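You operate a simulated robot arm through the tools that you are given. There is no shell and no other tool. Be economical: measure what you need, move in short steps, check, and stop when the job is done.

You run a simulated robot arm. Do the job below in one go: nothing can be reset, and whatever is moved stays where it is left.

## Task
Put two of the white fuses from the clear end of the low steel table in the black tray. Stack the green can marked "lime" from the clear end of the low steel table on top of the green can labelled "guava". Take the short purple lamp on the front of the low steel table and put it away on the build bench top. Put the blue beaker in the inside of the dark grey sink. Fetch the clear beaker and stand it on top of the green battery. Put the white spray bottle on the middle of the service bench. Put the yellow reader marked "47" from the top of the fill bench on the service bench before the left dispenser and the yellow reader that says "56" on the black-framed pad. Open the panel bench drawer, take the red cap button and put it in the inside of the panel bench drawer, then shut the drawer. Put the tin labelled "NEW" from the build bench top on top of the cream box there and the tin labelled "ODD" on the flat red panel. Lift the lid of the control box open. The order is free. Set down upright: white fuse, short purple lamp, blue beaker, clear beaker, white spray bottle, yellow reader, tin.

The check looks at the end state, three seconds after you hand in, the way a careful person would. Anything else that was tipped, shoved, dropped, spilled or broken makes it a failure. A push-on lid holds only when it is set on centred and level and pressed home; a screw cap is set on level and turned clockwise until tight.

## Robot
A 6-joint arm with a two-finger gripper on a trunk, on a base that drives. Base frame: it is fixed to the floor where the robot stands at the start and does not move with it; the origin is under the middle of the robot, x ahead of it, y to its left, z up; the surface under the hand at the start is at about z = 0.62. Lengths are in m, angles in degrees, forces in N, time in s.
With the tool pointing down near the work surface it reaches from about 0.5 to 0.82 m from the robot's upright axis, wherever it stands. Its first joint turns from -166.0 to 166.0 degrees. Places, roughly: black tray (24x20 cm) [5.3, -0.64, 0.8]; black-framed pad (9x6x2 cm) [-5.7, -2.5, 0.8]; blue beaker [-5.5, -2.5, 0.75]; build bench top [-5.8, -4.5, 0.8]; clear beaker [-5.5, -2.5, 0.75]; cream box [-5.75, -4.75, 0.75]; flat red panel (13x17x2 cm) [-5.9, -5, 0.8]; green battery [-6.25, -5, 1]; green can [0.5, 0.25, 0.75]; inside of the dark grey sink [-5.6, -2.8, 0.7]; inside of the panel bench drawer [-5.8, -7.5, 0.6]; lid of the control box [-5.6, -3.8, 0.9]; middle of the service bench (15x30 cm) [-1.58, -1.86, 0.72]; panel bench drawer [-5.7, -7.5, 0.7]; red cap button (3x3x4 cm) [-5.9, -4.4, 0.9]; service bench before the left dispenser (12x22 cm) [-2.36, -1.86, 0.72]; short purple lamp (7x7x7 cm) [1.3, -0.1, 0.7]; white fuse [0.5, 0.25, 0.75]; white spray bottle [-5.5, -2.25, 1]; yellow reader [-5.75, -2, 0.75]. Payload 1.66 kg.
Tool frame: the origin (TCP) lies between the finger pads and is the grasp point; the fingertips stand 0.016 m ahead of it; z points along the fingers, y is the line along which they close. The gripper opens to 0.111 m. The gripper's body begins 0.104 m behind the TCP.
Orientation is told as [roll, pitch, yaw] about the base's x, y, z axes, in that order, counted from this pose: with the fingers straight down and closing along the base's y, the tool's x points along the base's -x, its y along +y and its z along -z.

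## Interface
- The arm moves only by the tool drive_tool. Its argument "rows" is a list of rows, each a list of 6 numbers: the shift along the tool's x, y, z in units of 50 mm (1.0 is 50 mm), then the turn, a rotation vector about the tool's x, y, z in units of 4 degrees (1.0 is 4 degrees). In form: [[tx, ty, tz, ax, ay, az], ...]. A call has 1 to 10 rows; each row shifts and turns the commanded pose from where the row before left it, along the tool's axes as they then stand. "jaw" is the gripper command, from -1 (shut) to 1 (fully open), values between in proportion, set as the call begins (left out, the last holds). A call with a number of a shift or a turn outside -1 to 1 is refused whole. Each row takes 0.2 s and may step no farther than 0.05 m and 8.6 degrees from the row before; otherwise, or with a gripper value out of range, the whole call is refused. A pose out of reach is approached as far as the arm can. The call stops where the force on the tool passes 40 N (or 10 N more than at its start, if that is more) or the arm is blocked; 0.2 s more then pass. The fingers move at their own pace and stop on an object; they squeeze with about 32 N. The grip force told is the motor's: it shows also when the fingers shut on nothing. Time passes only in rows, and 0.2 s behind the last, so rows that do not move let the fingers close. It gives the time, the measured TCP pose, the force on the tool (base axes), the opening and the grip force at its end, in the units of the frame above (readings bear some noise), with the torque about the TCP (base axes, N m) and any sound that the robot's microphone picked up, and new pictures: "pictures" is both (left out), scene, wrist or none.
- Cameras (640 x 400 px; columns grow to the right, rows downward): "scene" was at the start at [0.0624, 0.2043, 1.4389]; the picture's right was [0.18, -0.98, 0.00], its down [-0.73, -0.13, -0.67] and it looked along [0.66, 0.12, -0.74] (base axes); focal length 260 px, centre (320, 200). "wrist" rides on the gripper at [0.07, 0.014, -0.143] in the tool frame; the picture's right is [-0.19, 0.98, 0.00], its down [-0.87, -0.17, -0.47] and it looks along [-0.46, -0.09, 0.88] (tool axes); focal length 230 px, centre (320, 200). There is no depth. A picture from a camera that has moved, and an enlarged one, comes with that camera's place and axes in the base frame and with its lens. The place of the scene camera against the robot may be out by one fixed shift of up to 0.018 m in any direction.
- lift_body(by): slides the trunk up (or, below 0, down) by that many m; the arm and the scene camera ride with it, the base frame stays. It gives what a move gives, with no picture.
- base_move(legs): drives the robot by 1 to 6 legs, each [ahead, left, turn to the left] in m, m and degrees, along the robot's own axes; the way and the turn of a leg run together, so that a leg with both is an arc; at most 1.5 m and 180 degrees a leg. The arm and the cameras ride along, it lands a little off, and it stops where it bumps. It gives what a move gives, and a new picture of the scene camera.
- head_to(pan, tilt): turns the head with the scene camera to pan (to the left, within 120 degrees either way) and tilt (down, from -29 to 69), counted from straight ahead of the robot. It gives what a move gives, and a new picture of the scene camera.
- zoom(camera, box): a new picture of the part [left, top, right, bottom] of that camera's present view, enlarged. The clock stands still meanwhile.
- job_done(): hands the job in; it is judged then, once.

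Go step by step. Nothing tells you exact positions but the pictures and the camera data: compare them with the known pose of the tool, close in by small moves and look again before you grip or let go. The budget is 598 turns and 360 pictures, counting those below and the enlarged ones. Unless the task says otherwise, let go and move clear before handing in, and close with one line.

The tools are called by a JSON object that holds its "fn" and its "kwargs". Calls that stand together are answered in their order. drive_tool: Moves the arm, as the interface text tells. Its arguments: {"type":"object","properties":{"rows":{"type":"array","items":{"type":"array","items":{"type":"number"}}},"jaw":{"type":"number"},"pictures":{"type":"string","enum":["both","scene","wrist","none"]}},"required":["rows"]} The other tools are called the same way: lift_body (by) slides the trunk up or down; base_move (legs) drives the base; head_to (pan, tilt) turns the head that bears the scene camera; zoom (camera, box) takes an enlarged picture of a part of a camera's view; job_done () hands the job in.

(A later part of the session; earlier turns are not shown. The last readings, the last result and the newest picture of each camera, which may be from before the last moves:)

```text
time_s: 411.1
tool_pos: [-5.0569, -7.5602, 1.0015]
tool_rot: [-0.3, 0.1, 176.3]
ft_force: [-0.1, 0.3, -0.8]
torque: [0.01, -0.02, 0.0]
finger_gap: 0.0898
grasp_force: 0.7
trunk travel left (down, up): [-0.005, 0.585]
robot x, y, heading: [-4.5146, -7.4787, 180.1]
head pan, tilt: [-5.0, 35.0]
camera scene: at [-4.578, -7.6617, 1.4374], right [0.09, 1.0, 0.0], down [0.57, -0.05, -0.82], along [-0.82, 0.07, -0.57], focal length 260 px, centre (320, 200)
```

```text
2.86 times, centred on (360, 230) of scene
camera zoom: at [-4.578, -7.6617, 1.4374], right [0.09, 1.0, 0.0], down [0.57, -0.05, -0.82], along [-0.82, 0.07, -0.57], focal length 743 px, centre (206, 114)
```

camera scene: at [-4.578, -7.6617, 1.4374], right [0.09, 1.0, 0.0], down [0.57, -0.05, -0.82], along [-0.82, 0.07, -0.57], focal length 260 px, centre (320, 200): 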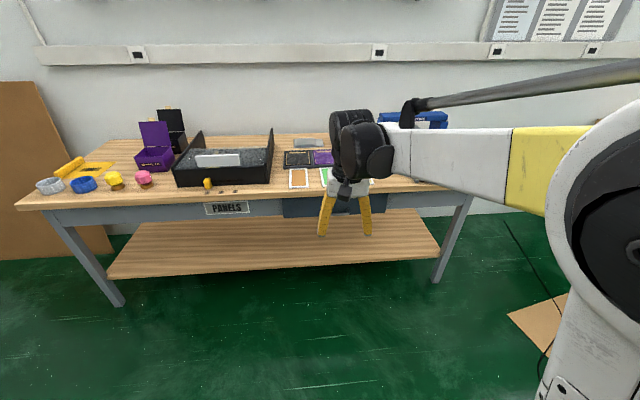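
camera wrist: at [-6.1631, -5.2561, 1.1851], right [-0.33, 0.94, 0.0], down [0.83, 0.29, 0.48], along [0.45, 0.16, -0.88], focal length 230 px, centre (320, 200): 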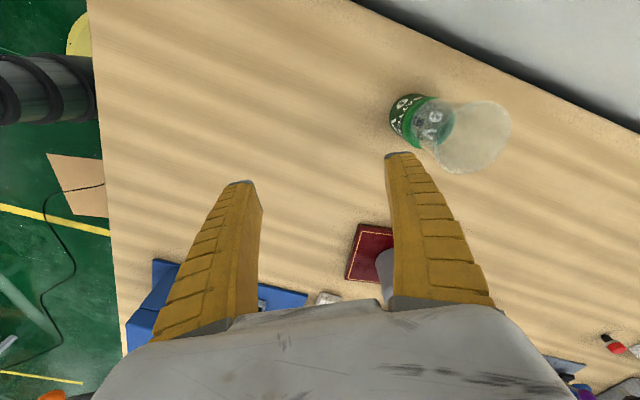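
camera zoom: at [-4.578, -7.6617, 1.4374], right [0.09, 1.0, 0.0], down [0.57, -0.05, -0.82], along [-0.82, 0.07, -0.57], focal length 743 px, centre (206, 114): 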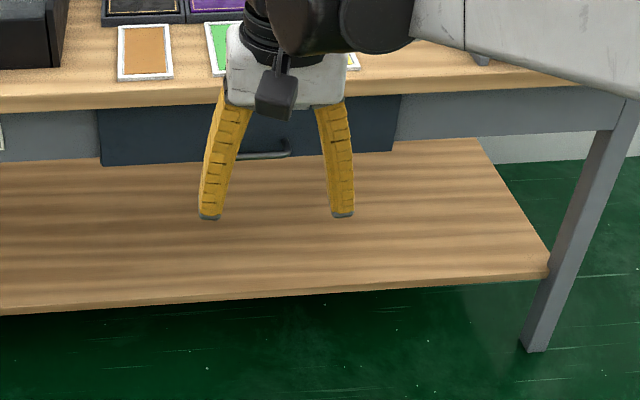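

Handle located near (-5.52,-7.49,0.70), under the bench overhang. I'll reorient the gripper to horizontal, with the jaws closing vertically.

{"fn": "drive_tool", "kwargs": {"rows": [[-0.774, -0.19, 0.2, 0, 0, 0.2], [-0.774, -0.19, 0.2, 0, 0, -0.2], [-0.774, -0.19, 0.2, 0, 0, -0.5], [-0.774, -0.19, 0.2, 0, 0, -0.5], [-0.774, -0.19, 0.2, 0, 0, 0]], "pictures": "none"}}

{"fn": "drive_tool", "kwargs": {"rows": [[0, 0, 0, -0.96, -0.96, 0.96], [0, 0, 0, -0.96, -0.96, 0.96], [0, 0, 0, -0.96, -0.96, 0.96], [0, 0, 0, -0.96, -0.96, 0.96], [0, 0, 0, -0.96, -0.96, 0.96], [0, 0, 0, -0.96, -0.96, 0.96], [0, 0, 0, -0.96, -0.96, 0.96], [0, 0, 0, -0.96, -0.96, 0.96], [0, 0, 0, -0.96, -0.96, 0.96]], "jaw": 0, "pictures": "scene"}}

```text
time_s: 412.3
tool_pos: [-5.2471, -7.5029, 0.9524]
tool_rot: [-0.4, 0.0, -179.6]
ft_force: [-0.6, 0.6, 0.7]
torque: [0.03, 0.02, 0.02]
finger_gap: 0.0899
grasp_force: 0.4
trunk travel left (down, up): [-0.005, 0.585]
robot x, y, heading: [-4.5144, -7.4793, 180.0]
head pan, tilt: [-5.0, 35.0]
```

```text
time_s: 414.3
tool_pos: [-5.248, -7.5033, 0.9527]
tool_rot: [44.8, -19.5, 135.5]
ft_force: [0.5, -0.8, 0.4]
torque: [0.01, -0.03, 0.0]
finger_gap: 0.0576
grasp_force: 1.2
trunk travel left (down, up): [-0.005, 0.585]
robot x, y, heading: [-4.5142, -7.4786, 180.2]
head pan, tilt: [-5.0, 35.0]
camera scene: at [-4.578, -7.6617, 1.4375], right [0.09, 1.0, 0.0], down [0.57, -0.05, -0.82], along [-0.82, 0.07, -0.57], focal length 260 px, centre (320, 200)
```

scene: 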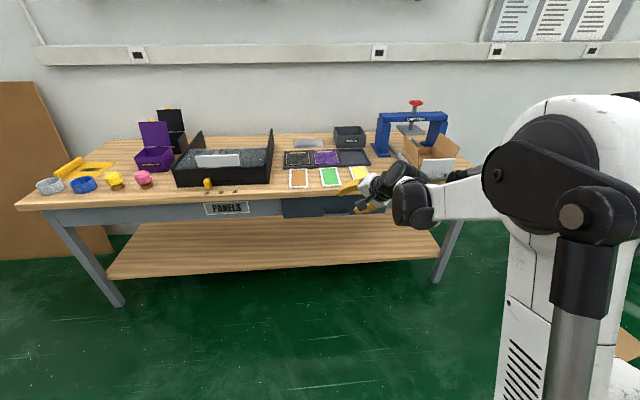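

{"fn": "drive_tool", "kwargs": {"rows": [[0, 0, 0, -0.96, -0.96, 0.96], [0, 0, 0, -0.96, -0.96, 0.96], [0, 0, 0, -0.96, -0.96, 0.96], [0, 0, 0, -0.96, -0.96, 0.96], [0, 0, 0, -0.96, -0.96, 0.96], [0, 0, 0, -0.96, -0.96, 0.96], [0, 0, 0, -0.96, -0.96, 0.96], [0, 0, 0, -0.96, -0.96, 0.96], [0, 0, 0, -0.96, -0.96, 0.96]], "pictures": "both"}}

```text
time_s: 416.3
tool_pos: [-5.2477, -7.5024, 0.9521]
tool_rot: [87.9, -2.1, 92.1]
ft_force: [-0.4, 0.4, -0.1]
torque: [-0.02, -0.02, 0.01]
finger_gap: 0.0578
grasp_force: 1.9
out of reach, approached as far as the arm can: row 9
trunk travel left (down, up): [-0.005, 0.585]
robot x, y, heading: [-4.5107, -7.4789, 180.0]
head pan, tilt: [-5.0, 35.0]
camera scene: at [-4.5778, -7.6616, 1.4375], right [0.09, 1.0, 0.0], down [0.57, -0.05, -0.82], along [-0.82, 0.07, -0.57], focal length 260 px, centre (320, 200)
camera wrist: at [-5.1036, -7.5675, 0.9685], right [-0.04, 0.15, 0.99], down [0.45, 0.89, -0.12], along [-0.89, 0.44, -0.11], focal length 230 px, centre (320, 200)
```

scene: 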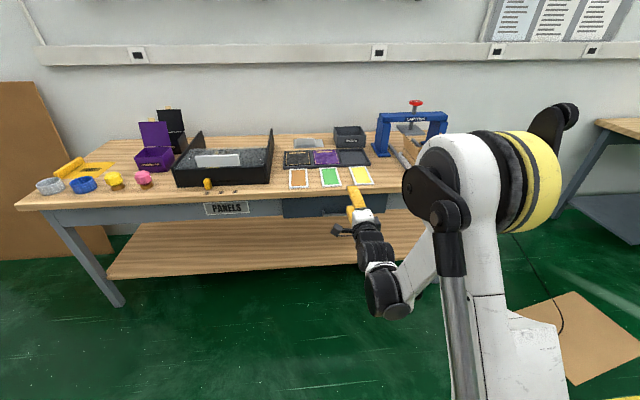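
wrist: 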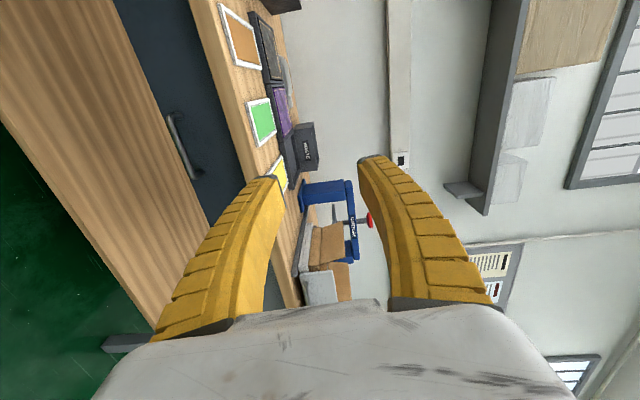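

{"fn": "zoom", "kwargs": {"camera": "wrist", "box": [100, 60, 280, 220]}}

```text
2.50 times, centred on (190, 140) of wrist
camera zoom: at [-5.1036, -7.5675, 0.9685], right [-0.04, 0.15, 0.99], down [0.45, 0.89, -0.12], along [-0.89, 0.44, -0.11], focal length 575 px, centre (645, 350)
```

zoom: 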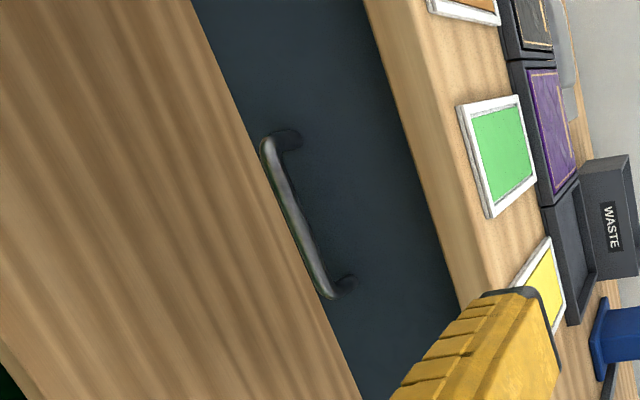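

{"fn": "drive_tool", "kwargs": {"rows": [[0, -0.84, 0.3, 0, 0, 0], [0, -0.84, 0.3, 0, 0, 0], [0, -0.84, 0.3, 0, 0, 0], [0, -0.84, 0.3, 0, 0, 0], [0, -0.84, 0.3, 0, 0, 0], [0, -0.8, 0.3, 0, 0, 0], [0, 0, 0, 0, 0, 0]], "pictures": "both"}}

{"fn": "zoom", "kwargs": {"camera": "wrist", "box": [180, 60, 420, 220]}}

```text
time_s: 417.9
tool_pos: [-5.3504, -7.4982, 0.7103]
tool_rot: [87.8, -2.1, 92.0]
ft_force: [-0.2, -0.2, -0.4]
torque: [-0.02, -0.02, 0.01]
finger_gap: 0.0575
grasp_force: 1.6
out of reach, approached as far as the arm can: row 2, 3, 4
trunk travel left (down, up): [-0.005, 0.585]
robot x, y, heading: [-4.5146, -7.4752, 180.1]
head pan, tilt: [-5.0, 35.0]
camera scene: at [-4.5782, -7.6617, 1.4375], right [0.09, 1.0, 0.0], down [0.57, -0.05, -0.82], along [-0.82, 0.07, -0.57], focal length 260 px, centre (320, 200)
camera wrist: at [-5.206, -7.5642, 0.7286], right [-0.04, 0.15, 0.99], down [0.45, 0.89, -0.12], along [-0.89, 0.44, -0.11], focal length 230 px, centre (320, 200)
```

scene: 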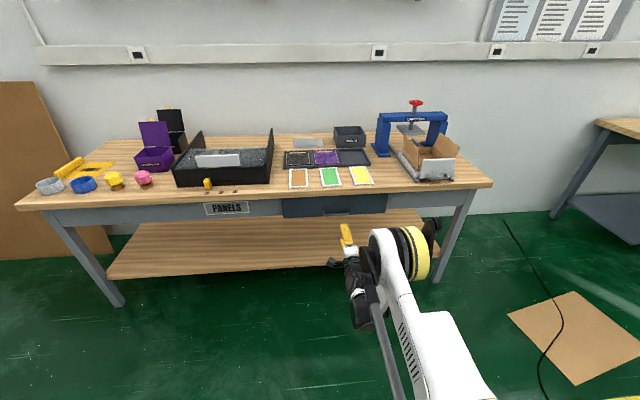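
wrist: 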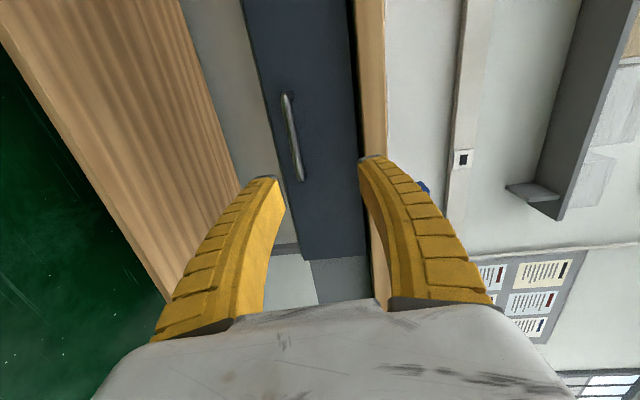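

```text
2.50 times, centred on (300, 140) of wrist
camera zoom: at [-5.206, -7.5642, 0.7286], right [-0.04, 0.15, 0.99], down [0.45, 0.89, -0.12], along [-0.89, 0.44, -0.11], focal length 575 px, centre (370, 350)
```

zoom: 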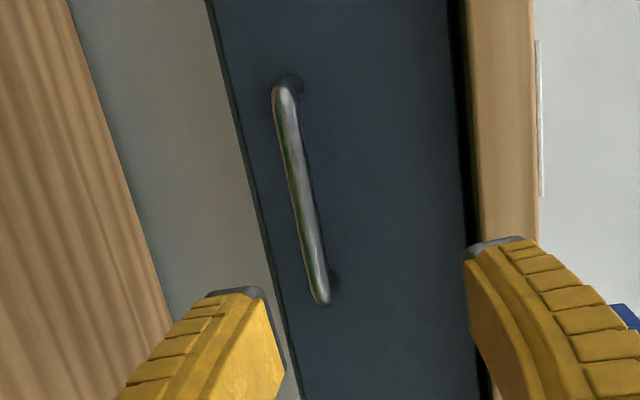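

{"fn": "drive_tool", "kwargs": {"rows": [[0, -0.45, 0.6, 0, 0, 0], [0, -0.4, 0.6, 0, 0, 0], [0.1, 0, 0.6, 0, 0, 0], [0, 0, 0.6, 0, 0, 0], [0, 0, 0, 0, 0, 0]], "pictures": "wrist"}}

{"fn": "zoom", "kwargs": {"camera": "wrist", "box": [180, 60, 420, 220]}}

```text
time_s: 419.1
tool_pos: [-5.4385, -7.5035, 0.738]
tool_rot: [87.8, -2.2, 92.1]
ft_force: [0.7, 0.7, -1.2]
torque: [0.02, -0.01, 0.01]
finger_gap: 0.0577
grasp_force: 0.7
out of reach, approached as far as the arm can: row 1, 2, 3, 4
trunk travel left (down, up): [-0.005, 0.585]
robot x, y, heading: [-4.5143, -7.4775, 180.2]
head pan, tilt: [-5.0, 35.0]
camera wrist: at [-5.2932, -7.5697, 0.756], right [-0.05, 0.15, 0.99], down [0.45, 0.89, -0.12], along [-0.89, 0.44, -0.11], focal length 230 px, centre (320, 200)
```

wrist: 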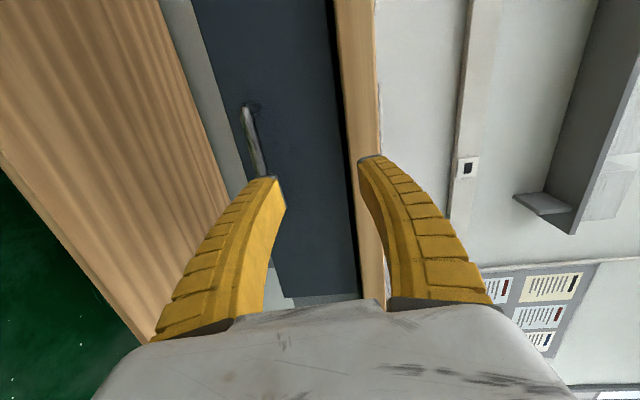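

```text
2.50 times, centred on (300, 140) of wrist
camera zoom: at [-5.2932, -7.5697, 0.756], right [-0.05, 0.15, 0.99], down [0.45, 0.89, -0.12], along [-0.89, 0.44, -0.11], focal length 575 px, centre (370, 350)
```

zoom: 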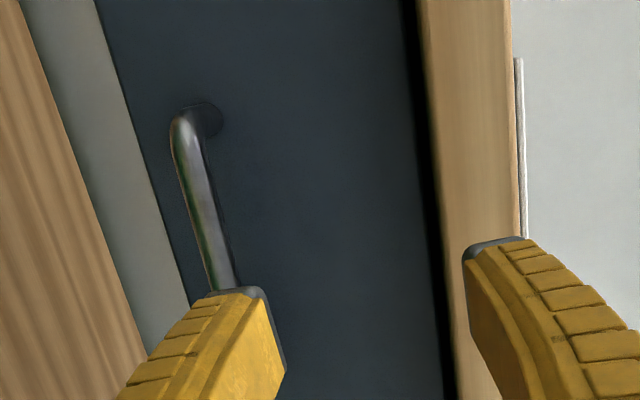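

{"fn": "drive_tool", "kwargs": {"rows": [[0, 0, -0.9, 0, 0, 0], [0, 0, -0.9, 0, 0, 0], [0, -0.2, -0.9, 0, 0, 0], [0, -0.4, -0.8, 0, 0, 0], [0, -0.4, -0.5, 0, 0, 0]], "pictures": "none"}}

{"fn": "base_move", "kwargs": {"legs": [[0.18, 0, 0]]}}

{"fn": "drive_tool", "kwargs": {"rows": [[0, 0, 0, 0, 0, 0]], "pictures": "wrist"}}

```text
time_s: 420.3
tool_pos: [-5.3448, -7.499, 0.7148]
tool_rot: [87.9, -2.2, 92.1]
ft_force: [0.6, -1.4, 0.5]
torque: [0.02, 0.0, 0.02]
finger_gap: 0.0578
grasp_force: 1.5
out of reach, approached as far as the arm can: row 3, 4, 5
trunk travel left (down, up): [-0.005, 0.585]
robot x, y, heading: [-4.5158, -7.4792, 180.1]
head pan, tilt: [-5.0, 35.0]
```

```text
time_s: 421.8
tool_pos: [-5.5234, -7.4999, 0.7161]
tool_rot: [87.9, -2.1, 92.2]
ft_force: [-0.2, 0.0, -1.1]
torque: [0.01, 0.01, -0.02]
finger_gap: 0.0576
grasp_force: 1.5
trunk travel left (down, up): [-0.005, 0.585]
robot x, y, heading: [-4.6931, -7.4797, -179.9]
head pan, tilt: [-5.0, 35.0]
camera scene: at [-4.7564, -7.6618, 1.4375], right [0.09, 1.0, 0.0], down [0.57, -0.05, -0.82], along [-0.82, 0.07, -0.57], focal length 260 px, centre (320, 200)
```

scene: 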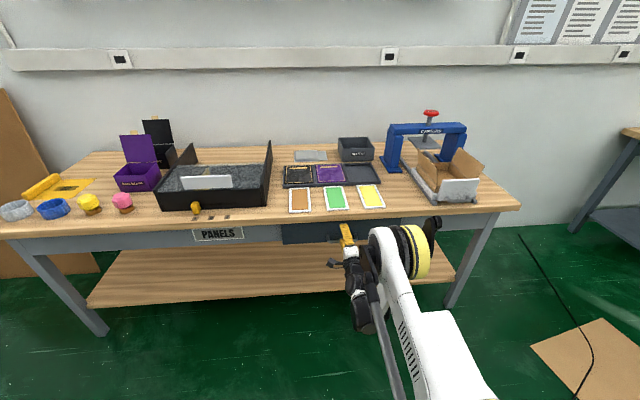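

```text
time_s: 422.2
tool_pos: [-5.5229, -7.5007, 0.7169]
tool_rot: [87.8, -2.0, 92.2]
ft_force: [0.0, 0.1, -0.3]
torque: [0.0, 0.02, 0.01]
finger_gap: 0.0575
grasp_force: 1.2
trunk travel left (down, up): [-0.005, 0.585]
robot x, y, heading: [-4.695, -7.4783, -179.7]
head pan, tilt: [-5.0, 35.0]
camera wrist: at [-5.3783, -7.5657, 0.7321], right [-0.04, 0.15, 0.99], down [0.44, 0.89, -0.12], along [-0.89, 0.43, -0.11], focal length 230 px, centre (320, 200)
```

wrist: 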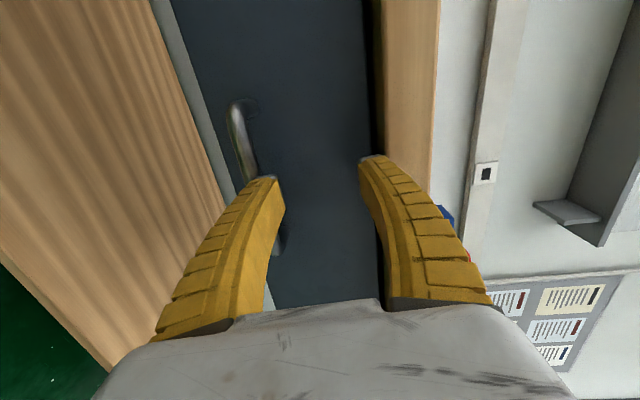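

{"fn": "drive_tool", "kwargs": {"rows": [[0, 0, -0.6, 0, 0, 0], [0, 0, -0.5, 0, 0, 0], [0, -0.4, 0, 0, 0, 0], [0, -0.5, 0, 0, 0, 0], [0, 0, 0, 0, 0, 0]], "pictures": "wrist"}}

```text
time_s: 423.4
tool_pos: [-5.5224, -7.4989, 0.7038]
tool_rot: [87.8, -2.0, 92.1]
ft_force: [15.4, -3.5, 10.2]
torque: [0.01, -0.57, -0.2]
finger_gap: 0.0524
grasp_force: 0.1
out of reach, approached as far as the arm can: row 1, 2, 3, 4
trunk travel left (down, up): [-0.005, 0.585]
robot x, y, heading: [-4.6949, -7.4809, -179.8]
head pan, tilt: [-5.0, 35.0]
camera wrist: at [-5.3784, -7.5642, 0.7211], right [-0.04, 0.15, 0.99], down [0.44, 0.89, -0.12], along [-0.89, 0.43, -0.11], focal length 230 px, centre (320, 200)
```

wrist: 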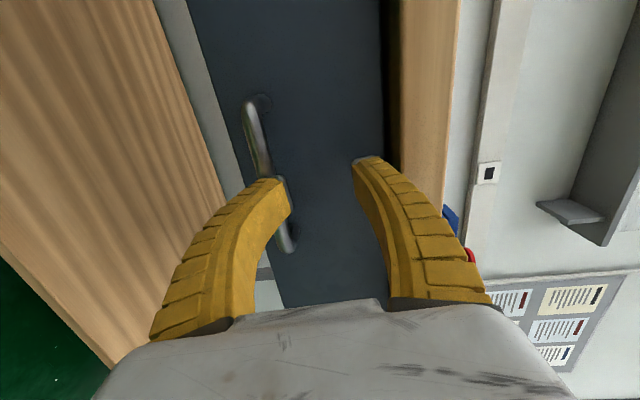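

{"fn": "drive_tool", "kwargs": {"rows": [[0, 0.3, 0, 0, 0, 0], [0, 0.5, 0, 0, 0, 0]], "pictures": "none"}}

{"fn": "base_move", "kwargs": {"legs": [[-0.15, 0, 0]]}}

{"fn": "drive_tool", "kwargs": {"rows": [[0, 0, 0, 0.95, 0, 0], [0, 0, 0, 0.95, 0, 0], [0, 0, 0, 0.95, 0, 0], [0, 0, 0, 0.95, 0, 0], [0, 0, 0, 0.95, 0, 0], [0, 0, 0, 0.95, 0, 0], [0, 0, 0, 0.95, 0, 0], [0, 0, 0, 0.95, 0, 0], [0, 0, 0, 0, 0, 0]], "pictures": "wrist"}}

```text
time_s: 424.0
tool_pos: [-5.5263, -7.4986, 0.7421]
tool_rot: [87.9, -2.0, 92.1]
ft_force: [-0.8, 1.0, 0.1]
torque: [0.03, -0.01, 0.0]
finger_gap: 0.0576
grasp_force: 1.8
trunk travel left (down, up): [-0.005, 0.585]
robot x, y, heading: [-4.6921, -7.4786, -179.9]
head pan, tilt: [-5.0, 35.0]
```

```text
time_s: 425.4
tool_pos: [-5.3765, -7.5008, 0.7429]
tool_rot: [87.9, -2.1, 92.2]
ft_force: [0.2, 0.5, -0.2]
torque: [0.03, 0.02, -0.01]
finger_gap: 0.0575
grasp_force: 1.4
trunk travel left (down, up): [-0.005, 0.585]
robot x, y, heading: [-4.543, -7.48, -179.7]
head pan, tilt: [-5.0, 35.0]
camera scene: at [-4.6073, -7.6617, 1.4375], right [0.09, 1.0, 0.0], down [0.57, -0.05, -0.82], along [-0.82, 0.07, -0.57], focal length 260 px, centre (320, 200)
```

scene: 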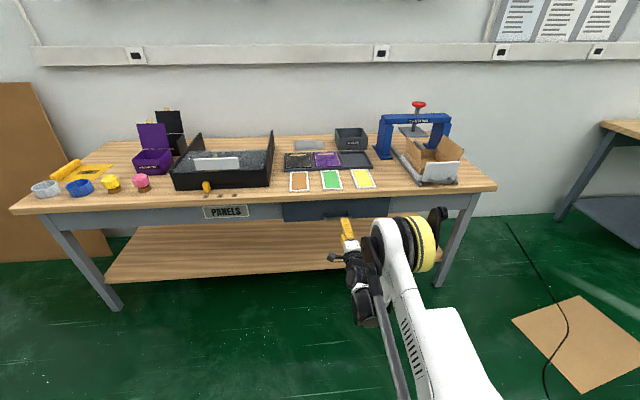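

```text
time_s: 427.4
tool_pos: [-5.3757, -7.5012, 0.7428]
tool_rot: [57.3, -1.9, 92.2]
ft_force: [0.1, 0.1, -0.5]
torque: [0.0, 0.0, 0.01]
finger_gap: 0.0578
grasp_force: 1.2
trunk travel left (down, up): [-0.005, 0.585]
robot x, y, heading: [-4.5446, -7.4788, -179.7]
head pan, tilt: [-5.0, 35.0]
camera wrist: at [-5.2605, -7.5693, 0.829], right [-0.54, 0.14, 0.83], down [0.45, 0.88, 0.15], along [-0.71, 0.46, -0.53], focal length 230 px, centre (320, 200)
```

wrist: 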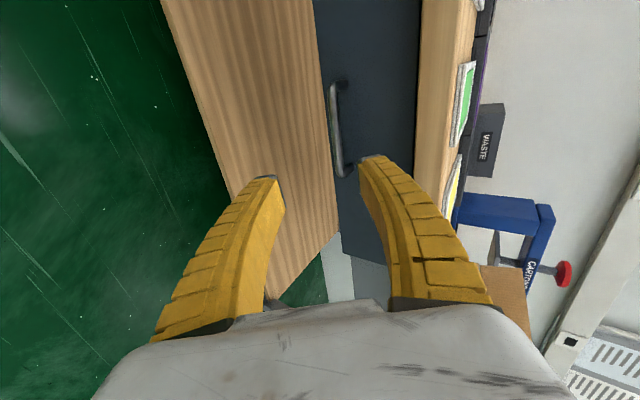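

{"fn": "drive_tool", "kwargs": {"rows": [[0, 0.13, 0.69, 0, 0, 0], [0, 0.13, 0.69, 0, 0, 0], [0, 0.13, 0.69, 0, 0, 0], [0, 0, 0, 0, 0, 0]], "pictures": "wrist"}}

{"fn": "zoom", "kwargs": {"camera": "wrist", "box": [220, 60, 420, 220]}}

```text
time_s: 428.4
tool_pos: [-5.4744, -7.5046, 0.7014]
tool_rot: [57.5, -2.1, 92.1]
ft_force: [-0.2, 0.0, 0.4]
torque: [0.0, 0.0, 0.03]
finger_gap: 0.0575
grasp_force: 1.8
trunk travel left (down, up): [-0.005, 0.585]
robot x, y, heading: [-4.5431, -7.4792, -179.8]
head pan, tilt: [-5.0, 35.0]
camera wrist: at [-5.359, -7.5739, 0.7883], right [-0.54, 0.14, 0.83], down [0.45, 0.88, 0.14], along [-0.71, 0.46, -0.53], focal length 230 px, centre (320, 200)
```

wrist: 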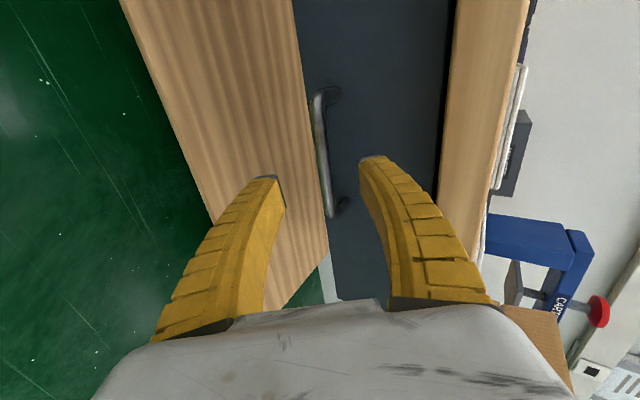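

```text
2.50 times, centred on (320, 140) of wrist
camera zoom: at [-5.359, -7.5739, 0.7883], right [-0.54, 0.14, 0.83], down [0.45, 0.88, 0.14], along [-0.71, 0.46, -0.53], focal length 575 px, centre (320, 350)
```

zoom: 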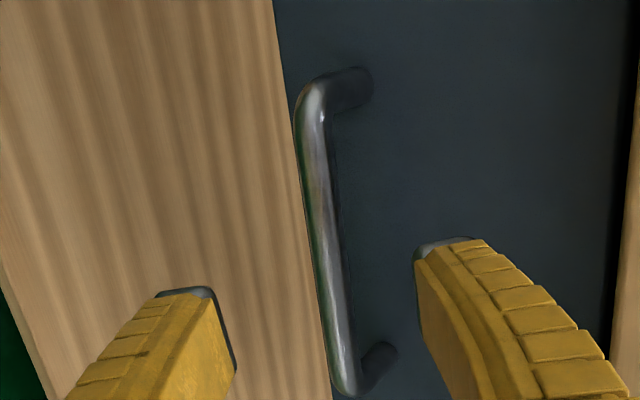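

{"fn": "drive_tool", "kwargs": {"rows": [[0, 0.07, 0.4, 0, 0, 0], [0, 0, 0.4, 0, 0, 0], [0, 0, 0.4, 0, 0, 0], [0, 0, 0, 0, 0, 0]], "pictures": "wrist"}}

```text
time_s: 429.4
tool_pos: [-5.5144, -7.5027, 0.6833]
tool_rot: [57.4, -2.1, 92.3]
ft_force: [0.0, 0.4, 0.1]
torque: [-0.02, 0.0, 0.03]
finger_gap: 0.0576
grasp_force: 1.1
out of reach, approached as far as the arm can: row 3
trunk travel left (down, up): [-0.005, 0.585]
robot x, y, heading: [-4.5501, -7.4794, -180.2]
head pan, tilt: [-5.0, 35.0]
camera wrist: at [-5.3984, -7.5721, 0.77], right [-0.54, 0.14, 0.83], down [0.45, 0.88, 0.14], along [-0.71, 0.46, -0.53], focal length 230 px, centre (320, 200)
```

wrist: 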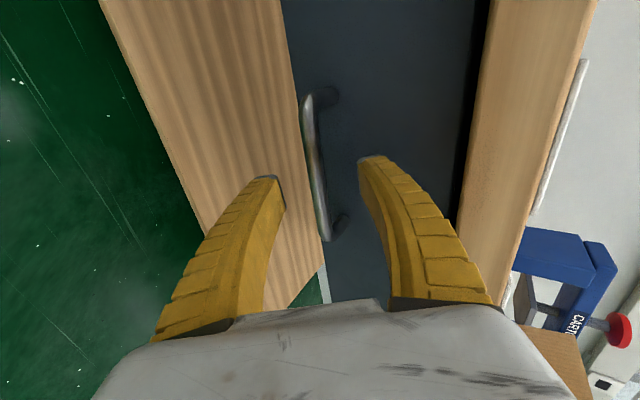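

{"fn": "drive_tool", "kwargs": {"rows": [[0, 0, -0.8, 0, 0, 0], [0, 0, -0.4, 0, 0, 0]], "pictures": "none"}}

{"fn": "base_move", "kwargs": {"legs": [[0.06, 0, 0]]}}

{"fn": "drive_tool", "kwargs": {"rows": [[0, 0, 0, 0, 0, 0]], "pictures": "wrist"}}

```text
time_s: 430.0
tool_pos: [-5.4618, -7.5024, 0.7157]
tool_rot: [57.3, -2.1, 92.1]
ft_force: [0.3, -0.6, 0.6]
torque: [0.0, -0.05, -0.01]
finger_gap: 0.0577
grasp_force: 1.1
trunk travel left (down, up): [-0.005, 0.585]
robot x, y, heading: [-4.5442, -7.4787, -179.7]
head pan, tilt: [-5.0, 35.0]
```

```text
time_s: 430.9
tool_pos: [-5.5223, -7.5014, 0.7151]
tool_rot: [57.3, -2.1, 92.1]
ft_force: [-0.4, 0.5, 0.0]
torque: [0.0, -0.01, -0.03]
finger_gap: 0.0576
grasp_force: 1.2
trunk travel left (down, up): [-0.005, 0.585]
robot x, y, heading: [-4.6068, -7.4805, -179.7]
head pan, tilt: [-5.0, 35.0]
camera scene: at [-4.6658, -7.6618, 1.4374], right [0.09, 1.0, 0.0], down [0.57, -0.05, -0.82], along [-0.82, 0.07, -0.57], focal length 260 px, centre (320, 200)
```

scene: 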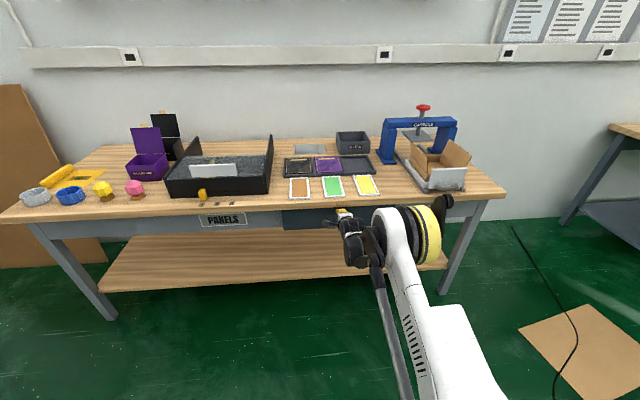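

```text
time_s: 431.3
tool_pos: [-5.5208, -7.5023, 0.7163]
tool_rot: [57.4, -2.0, 92.1]
ft_force: [0.5, -1.4, -0.1]
torque: [-0.01, -0.01, -0.02]
finger_gap: 0.0574
grasp_force: 1.2
trunk travel left (down, up): [-0.005, 0.585]
robot x, y, heading: [-4.5988, -7.4755, -180.1]
head pan, tilt: [-5.0, 35.0]
camera wrist: at [-5.4062, -7.5711, 0.802], right [-0.54, 0.14, 0.83], down [0.45, 0.88, 0.14], along [-0.71, 0.46, -0.53], focal length 230 px, centre (320, 200)
```

wrist: 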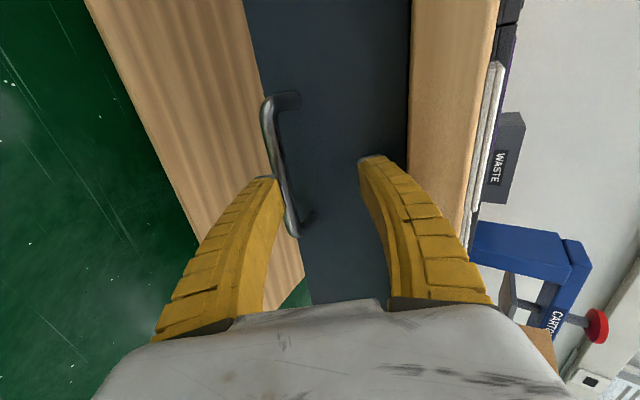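

{"fn": "drive_tool", "kwargs": {"rows": [[0, -0.4, 0, 0, 0, 0], [0, -0.32, 0, 0, 0, 0], [0, 0, 0.35, 0, 0, 0], [0, 0, 0.3, 0, 0, 0], [0, 0, 0, 0, 0, 0]], "pictures": "wrist"}}

```text
time_s: 432.5
tool_pos: [-5.5312, -7.4999, 0.6677]
tool_rot: [57.4, -2.1, 92.2]
ft_force: [0.5, -0.2, -0.5]
torque: [0.04, 0.03, 0.0]
finger_gap: 0.0577
grasp_force: 1.6
trunk travel left (down, up): [-0.005, 0.585]
robot x, y, heading: [-4.6002, -7.4765, -179.9]
head pan, tilt: [-5.0, 35.0]
camera wrist: at [-5.4152, -7.5691, 0.7536], right [-0.54, 0.14, 0.83], down [0.45, 0.88, 0.14], along [-0.71, 0.46, -0.53], focal length 230 px, centre (320, 200)
```

wrist: 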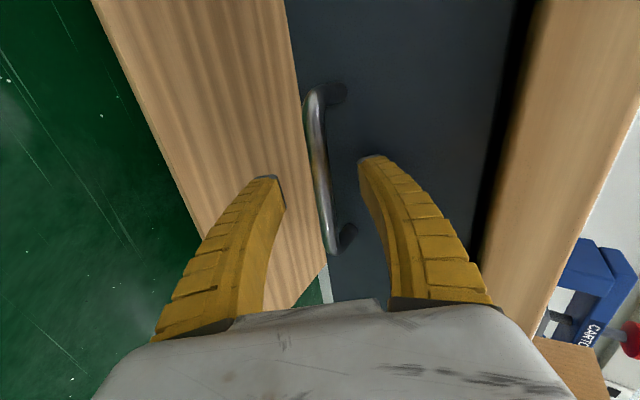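

{"fn": "drive_tool", "kwargs": {"rows": [[0, 0, 0.25, 0, 0, 0], [0, 0, 0, 0, 0, 0]], "pictures": "none"}}

{"fn": "drive_tool", "kwargs": {"rows": [[0, 0, 0, 0, 0, 0], [0, 0, 0, 0, 0, 0]], "jaw": -1, "pictures": "wrist"}}

```text
time_s: 433.1
tool_pos: [-5.5399, -7.4999, 0.6606]
tool_rot: [57.4, -2.1, 92.2]
ft_force: [6.5, 0.8, 0.8]
torque: [0.02, 0.27, -0.1]
finger_gap: 0.0561
grasp_force: 0.3
trunk travel left (down, up): [-0.005, 0.585]
robot x, y, heading: [-4.6046, -7.4794, -180.0]
head pan, tilt: [-5.0, 35.0]
```

```text
time_s: 433.7
tool_pos: [-5.5417, -7.5011, 0.6593]
tool_rot: [57.2, -2.0, 92.1]
ft_force: [0.8, -0.6, -16.6]
torque: [-0.16, 0.17, -0.06]
finger_gap: 0.0061
grasp_force: 29.1
trunk travel left (down, up): [-0.005, 0.585]
robot x, y, heading: [-4.6016, -7.4834, -179.8]
head pan, tilt: [-5.0, 35.0]
camera wrist: at [-5.4255, -7.5697, 0.7453], right [-0.54, 0.14, 0.83], down [0.45, 0.88, 0.15], along [-0.71, 0.46, -0.54], focal length 230 px, centre (320, 200)
```

wrist: 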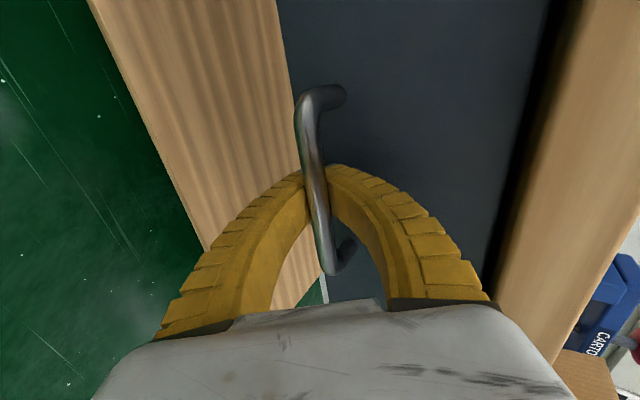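

The handle is gripped. I'll pull the drawer open by driving the base back.

{"fn": "base_move", "kwargs": {"legs": [[-0.2, 0, 0]]}}

{"fn": "drive_tool", "kwargs": {"rows": [[0, 0, 0, 0, 0, 0]], "pictures": "wrist"}}

```text
time_s: 435.3
tool_pos: [-5.3435, -7.5006, 0.6596]
tool_rot: [57.3, -2.0, 92.2]
ft_force: [0.4, -9.4, -20.9]
torque: [-0.18, 0.23, -0.11]
finger_gap: 0.0061
grasp_force: 29.7
trunk travel left (down, up): [-0.005, 0.585]
robot x, y, heading: [-4.4046, -7.4786, -180.1]
head pan, tilt: [-5.0, 35.0]
camera scene: at [-4.4705, -7.6622, 1.4372], right [0.09, 1.0, 0.0], down [0.57, -0.05, -0.82], along [-0.81, 0.07, -0.58], focal length 260 px, centre (320, 200)
```

scene: 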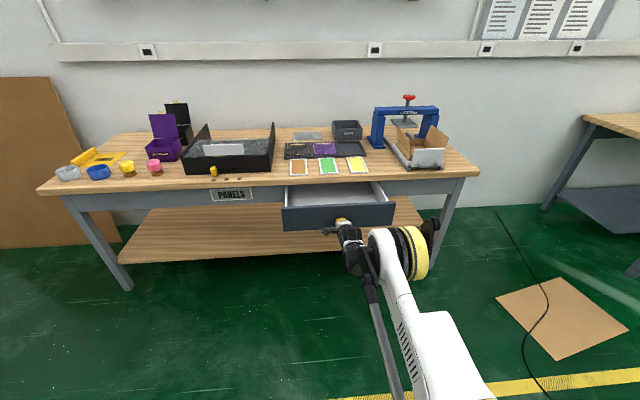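

```text
time_s: 435.7
tool_pos: [-5.3423, -7.5, 0.6598]
tool_rot: [57.2, -2.0, 92.2]
ft_force: [0.8, -1.4, -17.0]
torque: [-0.19, 0.17, -0.12]
finger_gap: 0.006
grasp_force: 29.2
trunk travel left (down, up): [-0.005, 0.585]
robot x, y, heading: [-4.4052, -7.4838, -180.1]
head pan, tilt: [-5.0, 35.0]
camera wrist: at [-5.2276, -7.5694, 0.7455], right [-0.54, 0.14, 0.83], down [0.45, 0.88, 0.15], along [-0.71, 0.46, -0.54], focal length 230 px, centre (320, 200)
```

wrist: 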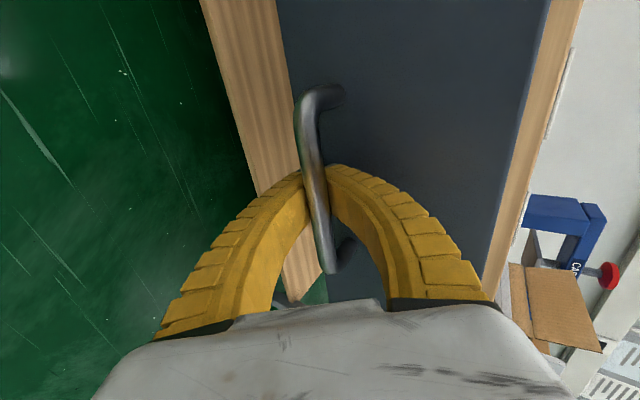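

Drawer open. Releasing and backing away.

{"fn": "drive_tool", "kwargs": {"rows": [[0, 0, 0, 0, 0, 0], [0, 0, 0, 0, 0, 0]], "jaw": 0, "pictures": "none"}}

{"fn": "drive_tool", "kwargs": {"rows": [[0, 0, -0.5, 0, 0, 0], [0, 0, -0.9, 0, 0, 0], [0, 0, -0.9, 0, 0, 0], [0, 0.4, -0.8, 0, 0, 0], [0, 0.9, 0, 0, 0, 0], [0, 0.9, 0, 0, 0, 0], [0, 0.9, 0, 0, 0, 0], [0, 0.9, 0, 0, 0, 0]], "pictures": "scene"}}

```text
time_s: 436.3
tool_pos: [-5.3427, -7.5012, 0.6598]
tool_rot: [57.4, -2.1, 92.3]
ft_force: [-0.5, -0.2, 0.1]
torque: [0.01, 0.02, -0.01]
finger_gap: 0.0574
grasp_force: 1.4
trunk travel left (down, up): [-0.005, 0.585]
robot x, y, heading: [-4.4059, -7.4778, -179.9]
head pan, tilt: [-5.0, 35.0]
```

```text
time_s: 438.1
tool_pos: [-5.3185, -7.5092, 0.9147]
tool_rot: [57.5, -2.1, 92.2]
ft_force: [0.2, -0.5, 0.5]
torque: [-0.03, -0.02, -0.01]
finger_gap: 0.0574
grasp_force: 1.1
trunk travel left (down, up): [-0.005, 0.585]
robot x, y, heading: [-4.4055, -7.4798, -179.8]
head pan, tilt: [-5.0, 35.0]
camera scene: at [-4.4681, -7.6616, 1.4375], right [0.09, 1.0, 0.0], down [0.57, -0.05, -0.82], along [-0.82, 0.07, -0.57], focal length 260 px, centre (320, 200)
```

scene: 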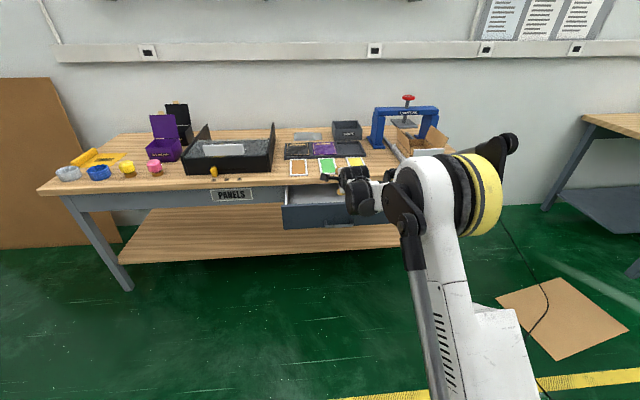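

{"fn": "drive_tool", "kwargs": {"rows": [[0, 0, 0, 0.96, 0, 0], [0, 0, 0, 0.96, 0, 0], [0, 0, 0, 0.96, 0, 0], [0, 0, 0, 0.96, 0, 0], [0, 0, 0, 0.96, 0, 0], [0, 0, 0, 0.96, 0, 0], [0, 0, 0, 0.96, 0, 0], [0, 0, 0, 0.96, 0, 0], [0, 0, 0, 0.96, 0, 0], [0, 0, 0, 0.96, 0, 0]], "pictures": "none"}}

{"fn": "drive_tool", "kwargs": {"rows": [[0, 0, 0, 0.96, 0, 0], [0, 0, 0, 0.96, 0, 0], [0, 0, 0, 0.96, 0, 0], [0, 0, 0, 0.96, 0, 0], [0, 0, 0, 0.96, 0.5, 0], [0, 0, -0.8, 0, 0, 0], [0, 0, -0.8, 0, 0, 0]], "pictures": "scene"}}

```text
time_s: 440.3
tool_pos: [-5.3191, -7.5078, 0.9122]
tool_rot: [19.0, -2.1, 92.2]
ft_force: [0.3, -0.3, 0.3]
torque: [-0.01, 0.01, -0.01]
finger_gap: 0.0574
grasp_force: 1.6
trunk travel left (down, up): [-0.005, 0.585]
robot x, y, heading: [-4.4083, -7.4805, -179.7]
head pan, tilt: [-5.0, 35.0]
```

```text
time_s: 441.9
tool_pos: [-5.2162, -7.5054, 0.9719]
tool_rot: [-0.2, -0.1, 92.3]
ft_force: [-0.3, -0.8, 0.2]
torque: [0.01, 0.0, 0.02]
finger_gap: 0.0575
grasp_force: 1.2
out of reach, approached as far as the arm can: row 1, 2, 3, 4, 5, 6, 7
trunk travel left (down, up): [-0.005, 0.585]
robot x, y, heading: [-4.4023, -7.4772, -179.9]
head pan, tilt: [-5.0, 35.0]
camera scene: at [-4.4669, -7.6615, 1.4377], right [0.09, 1.0, 0.0], down [0.57, -0.05, -0.82], along [-0.82, 0.07, -0.57], focal length 260 px, centre (320, 200)
```

scene: 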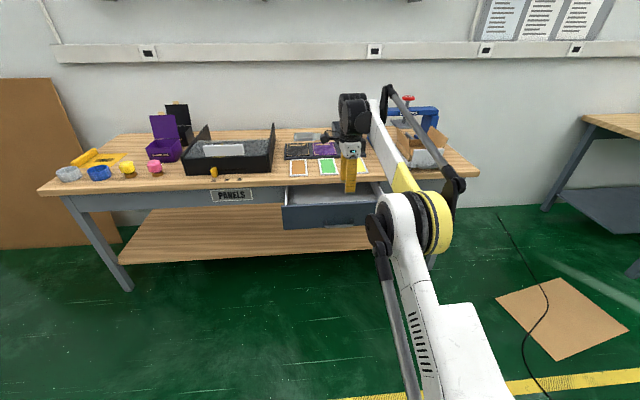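

{"fn": "drive_tool", "kwargs": {"rows": [[0, -0.9, -0.3, 0, 0, 0], [0, -0.9, -0.3, 0, 0, 0], [0, -0.9, -0.3, 0, 0, 0], [0, -0.9, -0.3, 0, 0, 0], [0, -0.9, -0.3, 0, 0, 0]], "pictures": "none"}}

{"fn": "lift_body", "kwargs": {"by": 0.2}}

{"fn": "base_move", "kwargs": {"legs": [[0.3, 0, 0], [0, -1.5, 0], [0, -1.5, 0]]}}

{"fn": "head_to", "kwargs": {"pan": 0, "tilt": 45}}

```text
time_s: 443.1
tool_pos: [-4.9903, -7.4948, 1.0472]
tool_rot: [-0.3, 0.0, 92.3]
ft_force: [-0.1, -0.7, 0.0]
torque: [0.01, -0.02, -0.01]
finger_gap: 0.0577
grasp_force: 1.4
trunk travel left (down, up): [-0.005, 0.585]
robot x, y, heading: [-4.4043, -7.4825, -179.8]
head pan, tilt: [-5.0, 35.0]
```

```text
time_s: 445.3
tool_pos: [-4.9925, -7.4956, 1.2478]
tool_rot: [-0.2, -0.1, 92.3]
ft_force: [0.5, 0.2, 1.0]
torque: [0.02, 0.04, 0.02]
finger_gap: 0.0577
grasp_force: 1.3
trunk travel left (down, up): [-0.205, 0.385]
robot x, y, heading: [-4.4041, -7.4764, -180.0]
head pan, tilt: [-5.0, 35.0]
```

```text
time_s: 461.5
tool_pos: [-5.232, -4.4696, 1.2474]
tool_rot: [-0.2, 0.0, 91.2]
ft_force: [-0.2, 0.9, -0.2]
torque: [-0.02, 0.0, 0.01]
finger_gap: 0.0577
grasp_force: 1.7
trunk travel left (down, up): [-0.205, 0.385]
robot x, y, heading: [-4.6436, -4.4637, 178.9]
head pan, tilt: [-5.0, 35.0]
camera scene: at [-4.7124, -4.6462, 1.6375], right [0.1, 0.99, 0.0], down [0.57, -0.06, -0.82], along [-0.81, 0.09, -0.57], focal length 260 px, centre (320, 200)
```

scene: 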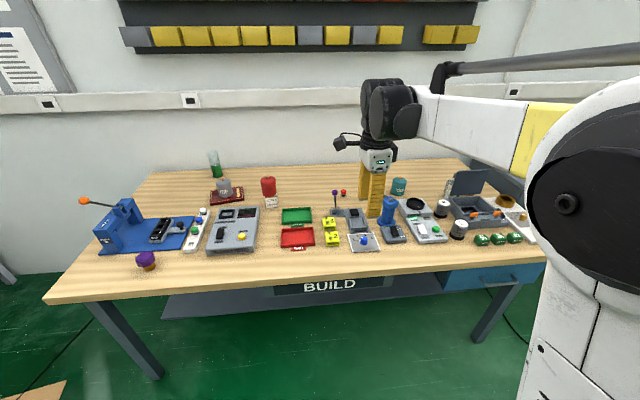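

```text
time_s: 462.2
tool_pos: [-5.2329, -4.4698, 1.2472]
tool_rot: [-0.1, -0.1, 91.3]
ft_force: [0.3, -0.5, -0.9]
torque: [-0.04, 0.0, -0.02]
finger_gap: 0.0577
grasp_force: 2.0
trunk travel left (down, up): [-0.205, 0.385]
robot x, y, heading: [-4.6473, -4.4649, 179.1]
head pan, tilt: [0.0, 45.0]
camera scene: at [-4.7061, -4.6542, 1.6227], right [0.02, 1.0, 0.0], down [0.71, -0.01, -0.71], along [-0.71, 0.01, -0.71], focal length 260 px, centre (320, 200)
```

scene: 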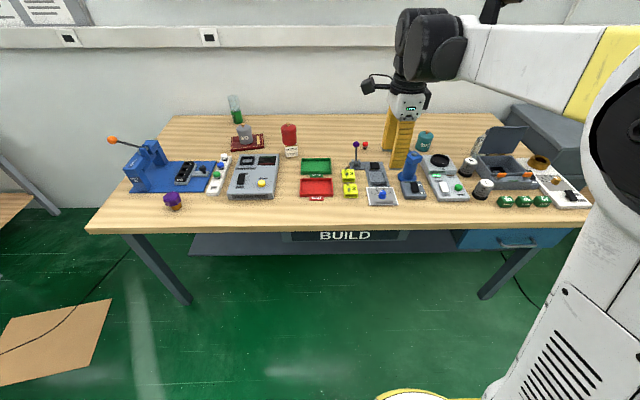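

{"fn": "base_move", "kwargs": {"legs": [[0.45, 0, 0.9]]}}

{"fn": "drive_tool", "kwargs": {"rows": [[-0.5, 0.9, 0, 0, 0, 0], [-0.5, 0.8, 0.3, 0, 0, 0], [0, 0.3, 0.9, 0, 0, 0], [0, 0, 0, 0, 0, 0]], "jaw": 0, "pictures": "wrist"}}

```text
time_s: 464.9
tool_pos: [-5.6849, -4.4821, 1.2469]
tool_rot: [-0.3, 0.0, 92.5]
ft_force: [-0.8, 0.0, -0.6]
torque: [0.02, -0.03, -0.01]
finger_gap: 0.0577
grasp_force: 1.6
trunk travel left (down, up): [-0.205, 0.385]
robot x, y, heading: [-5.0968, -4.4622, -179.5]
head pan, tilt: [0.0, 45.0]
camera scene: at [-5.1543, -4.6532, 1.6226], right [-0.01, 1.0, 0.0], down [0.71, 0.0, -0.71], along [-0.71, 0.0, -0.71], focal length 260 px, centre (320, 200)
```

scene: 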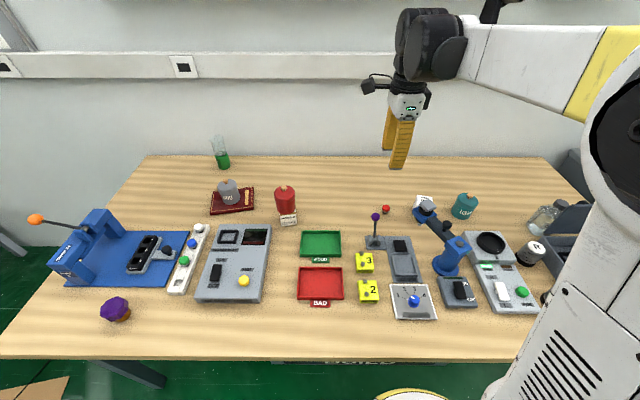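

```text
refused: row 1 steps farther than a row can; nothing moved
```

{"fn": "drive_tool", "kwargs": {"rows": [[-0.47, 0.85, 0, 0, 0, 0], [-0.47, 0.85, 0, 0, 0, 0], [-0.47, 0.85, 0, 0, 0, 0], [-0.47, 0.85, 0, 0, 0, 0], [0, 0, 0.9, 0, 0, 0], [0, 0, 0.9, 0, 0, 0], [0, 0, 0.9, 0, 0, 0], [0, 0, 0.9, 0, 0, 0], [0, 0, 0, 0, 0, 0]], "jaw": 0, "pictures": "wrist"}}

{"fn": "zoom", "kwargs": {"camera": "wrist", "box": [220, 60, 420, 220]}}

```text
time_s: 466.9
tool_pos: [-5.8583, -4.3958, 1.0659]
tool_rot: [-0.2, -0.1, 92.6]
ft_force: [-0.4, -0.3, 0.1]
torque: [0.01, 0.01, 0.01]
finger_gap: 0.0577
grasp_force: 1.6
trunk travel left (down, up): [-0.205, 0.385]
robot x, y, heading: [-5.1018, -4.4629, -179.4]
head pan, tilt: [0.0, 45.0]
camera wrist: at [-5.8689, -4.4662, 1.2096], right [-0.99, 0.15, 0.0], down [0.13, 0.87, 0.47], along [0.07, 0.47, -0.88], focal length 230 px, centre (320, 200)
```

wrist: 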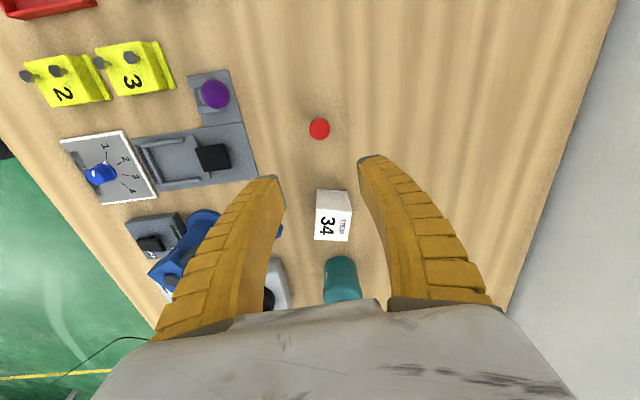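

```text
2.50 times, centred on (320, 140) of wrist
camera zoom: at [-5.8689, -4.4662, 1.2096], right [-0.99, 0.15, 0.0], down [0.13, 0.87, 0.47], along [0.07, 0.47, -0.88], focal length 575 px, centre (320, 350)
```

zoom: 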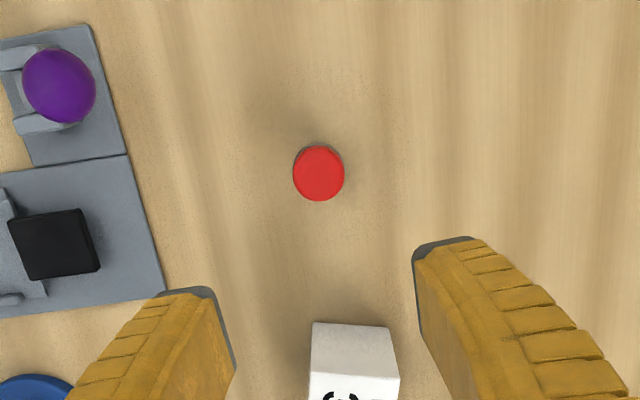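

{"fn": "drive_tool", "kwargs": {"rows": [[0.04, 0, 0.85, 0, 0, 0], [0, 0, 0.85, 0, 0, 0], [0, 0, 0.85, 0, 0, 0], [0, 0, 0.85, 0, 0, 0], [0, 0, 0.8, 0, 0, 0], [0, 0, 0, 0, 0, 0]], "pictures": "wrist"}}

```text
time_s: 468.3
tool_pos: [-5.8565, -4.3975, 0.8576]
tool_rot: [-0.1, -0.2, 92.6]
ft_force: [-0.3, 0.5, -0.6]
torque: [-0.02, -0.04, 0.0]
finger_gap: 0.0576
grasp_force: 1.8
trunk travel left (down, up): [-0.205, 0.385]
robot x, y, heading: [-5.0976, -4.4616, -179.5]
head pan, tilt: [0.0, 45.0]
camera wrist: at [-5.8679, -4.4682, 1.0007], right [-0.99, 0.15, 0.0], down [0.13, 0.87, 0.47], along [0.07, 0.47, -0.88], focal length 230 px, centre (320, 200)
```

wrist: 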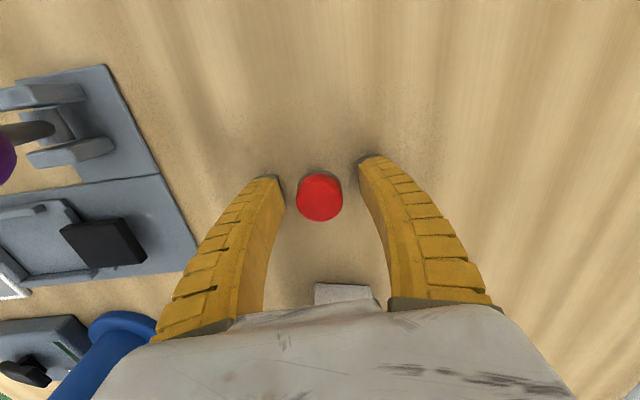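

{"fn": "drive_tool", "kwargs": {"rows": [[0, 0, 0, 0, 0, 0], [0, 0, 0, 0, 0, 0]], "jaw": -1, "pictures": "none"}}

{"fn": "drive_tool", "kwargs": {"rows": [[0, 0, -0.4, 0, 0, 0], [0, 0, -0.9, 0, 0, 0], [0, 0, -0.9, 0, 0, 0], [0, 0, -0.9, 0, 0, 0], [0, 0, -0.9, 0, 0, 0], [0, 0, -0.9, 0, 0, 0], [0, 0, -0.9, 0, 0, 0], [0, 0, -0.9, 0, 0, 0]], "pictures": "wrist"}}

```text
time_s: 468.9
tool_pos: [-5.8565, -4.3977, 0.8574]
tool_rot: [-0.3, 0.0, 92.7]
ft_force: [-0.7, -0.6, -0.8]
torque: [0.0, -0.02, -0.03]
finger_gap: 0.0157
grasp_force: 32.0
trunk travel left (down, up): [-0.205, 0.385]
robot x, y, heading: [-5.0966, -4.463, -179.5]
head pan, tilt: [0.0, 45.0]
```

```text
time_s: 470.7
tool_pos: [-5.8582, -4.3995, 1.1921]
tool_rot: [-0.2, -0.1, 92.6]
ft_force: [0.9, 0.0, 0.4]
torque: [0.03, 0.05, 0.0]
finger_gap: 0.0
grasp_force: 28.6
trunk travel left (down, up): [-0.205, 0.385]
robot x, y, heading: [-5.0978, -4.4615, -179.6]
head pan, tilt: [0.0, 45.0]
camera wrist: at [-5.8686, -4.4703, 1.3355], right [-0.99, 0.15, 0.0], down [0.13, 0.87, 0.47], along [0.07, 0.47, -0.88], focal length 230 px, centre (320, 200)
```

wrist: 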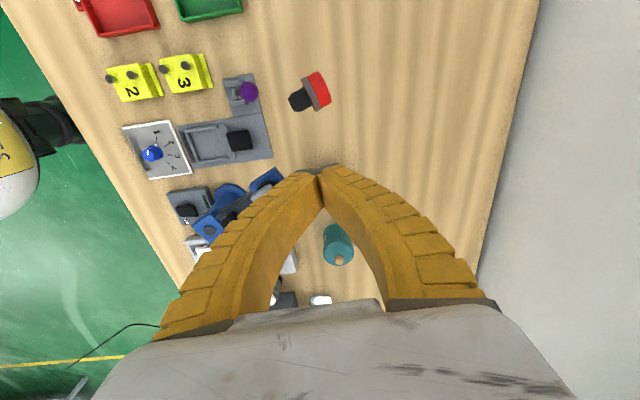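

The button slipped and lies on its side; it need not be upright, so I'll regrip it lengthwise.

{"fn": "zoom", "kwargs": {"camera": "wrist", "box": [230, 40, 390, 150]}}

```text
3.64 times, centred on (310, 95) of wrist
camera zoom: at [-5.8686, -4.4703, 1.3355], right [-0.99, 0.15, 0.0], down [0.13, 0.87, 0.47], along [0.07, 0.47, -0.88], focal length 837 px, centre (356, 582)
```

zoom: 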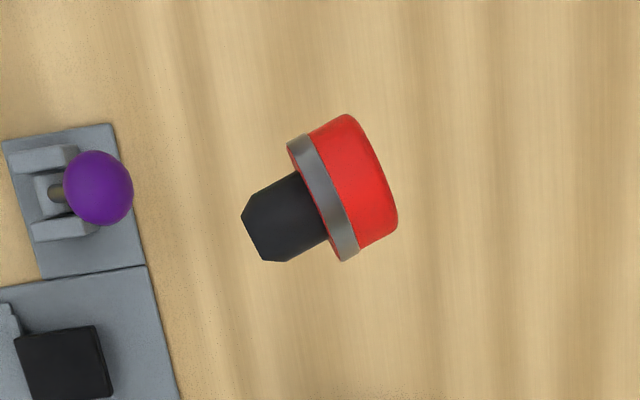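

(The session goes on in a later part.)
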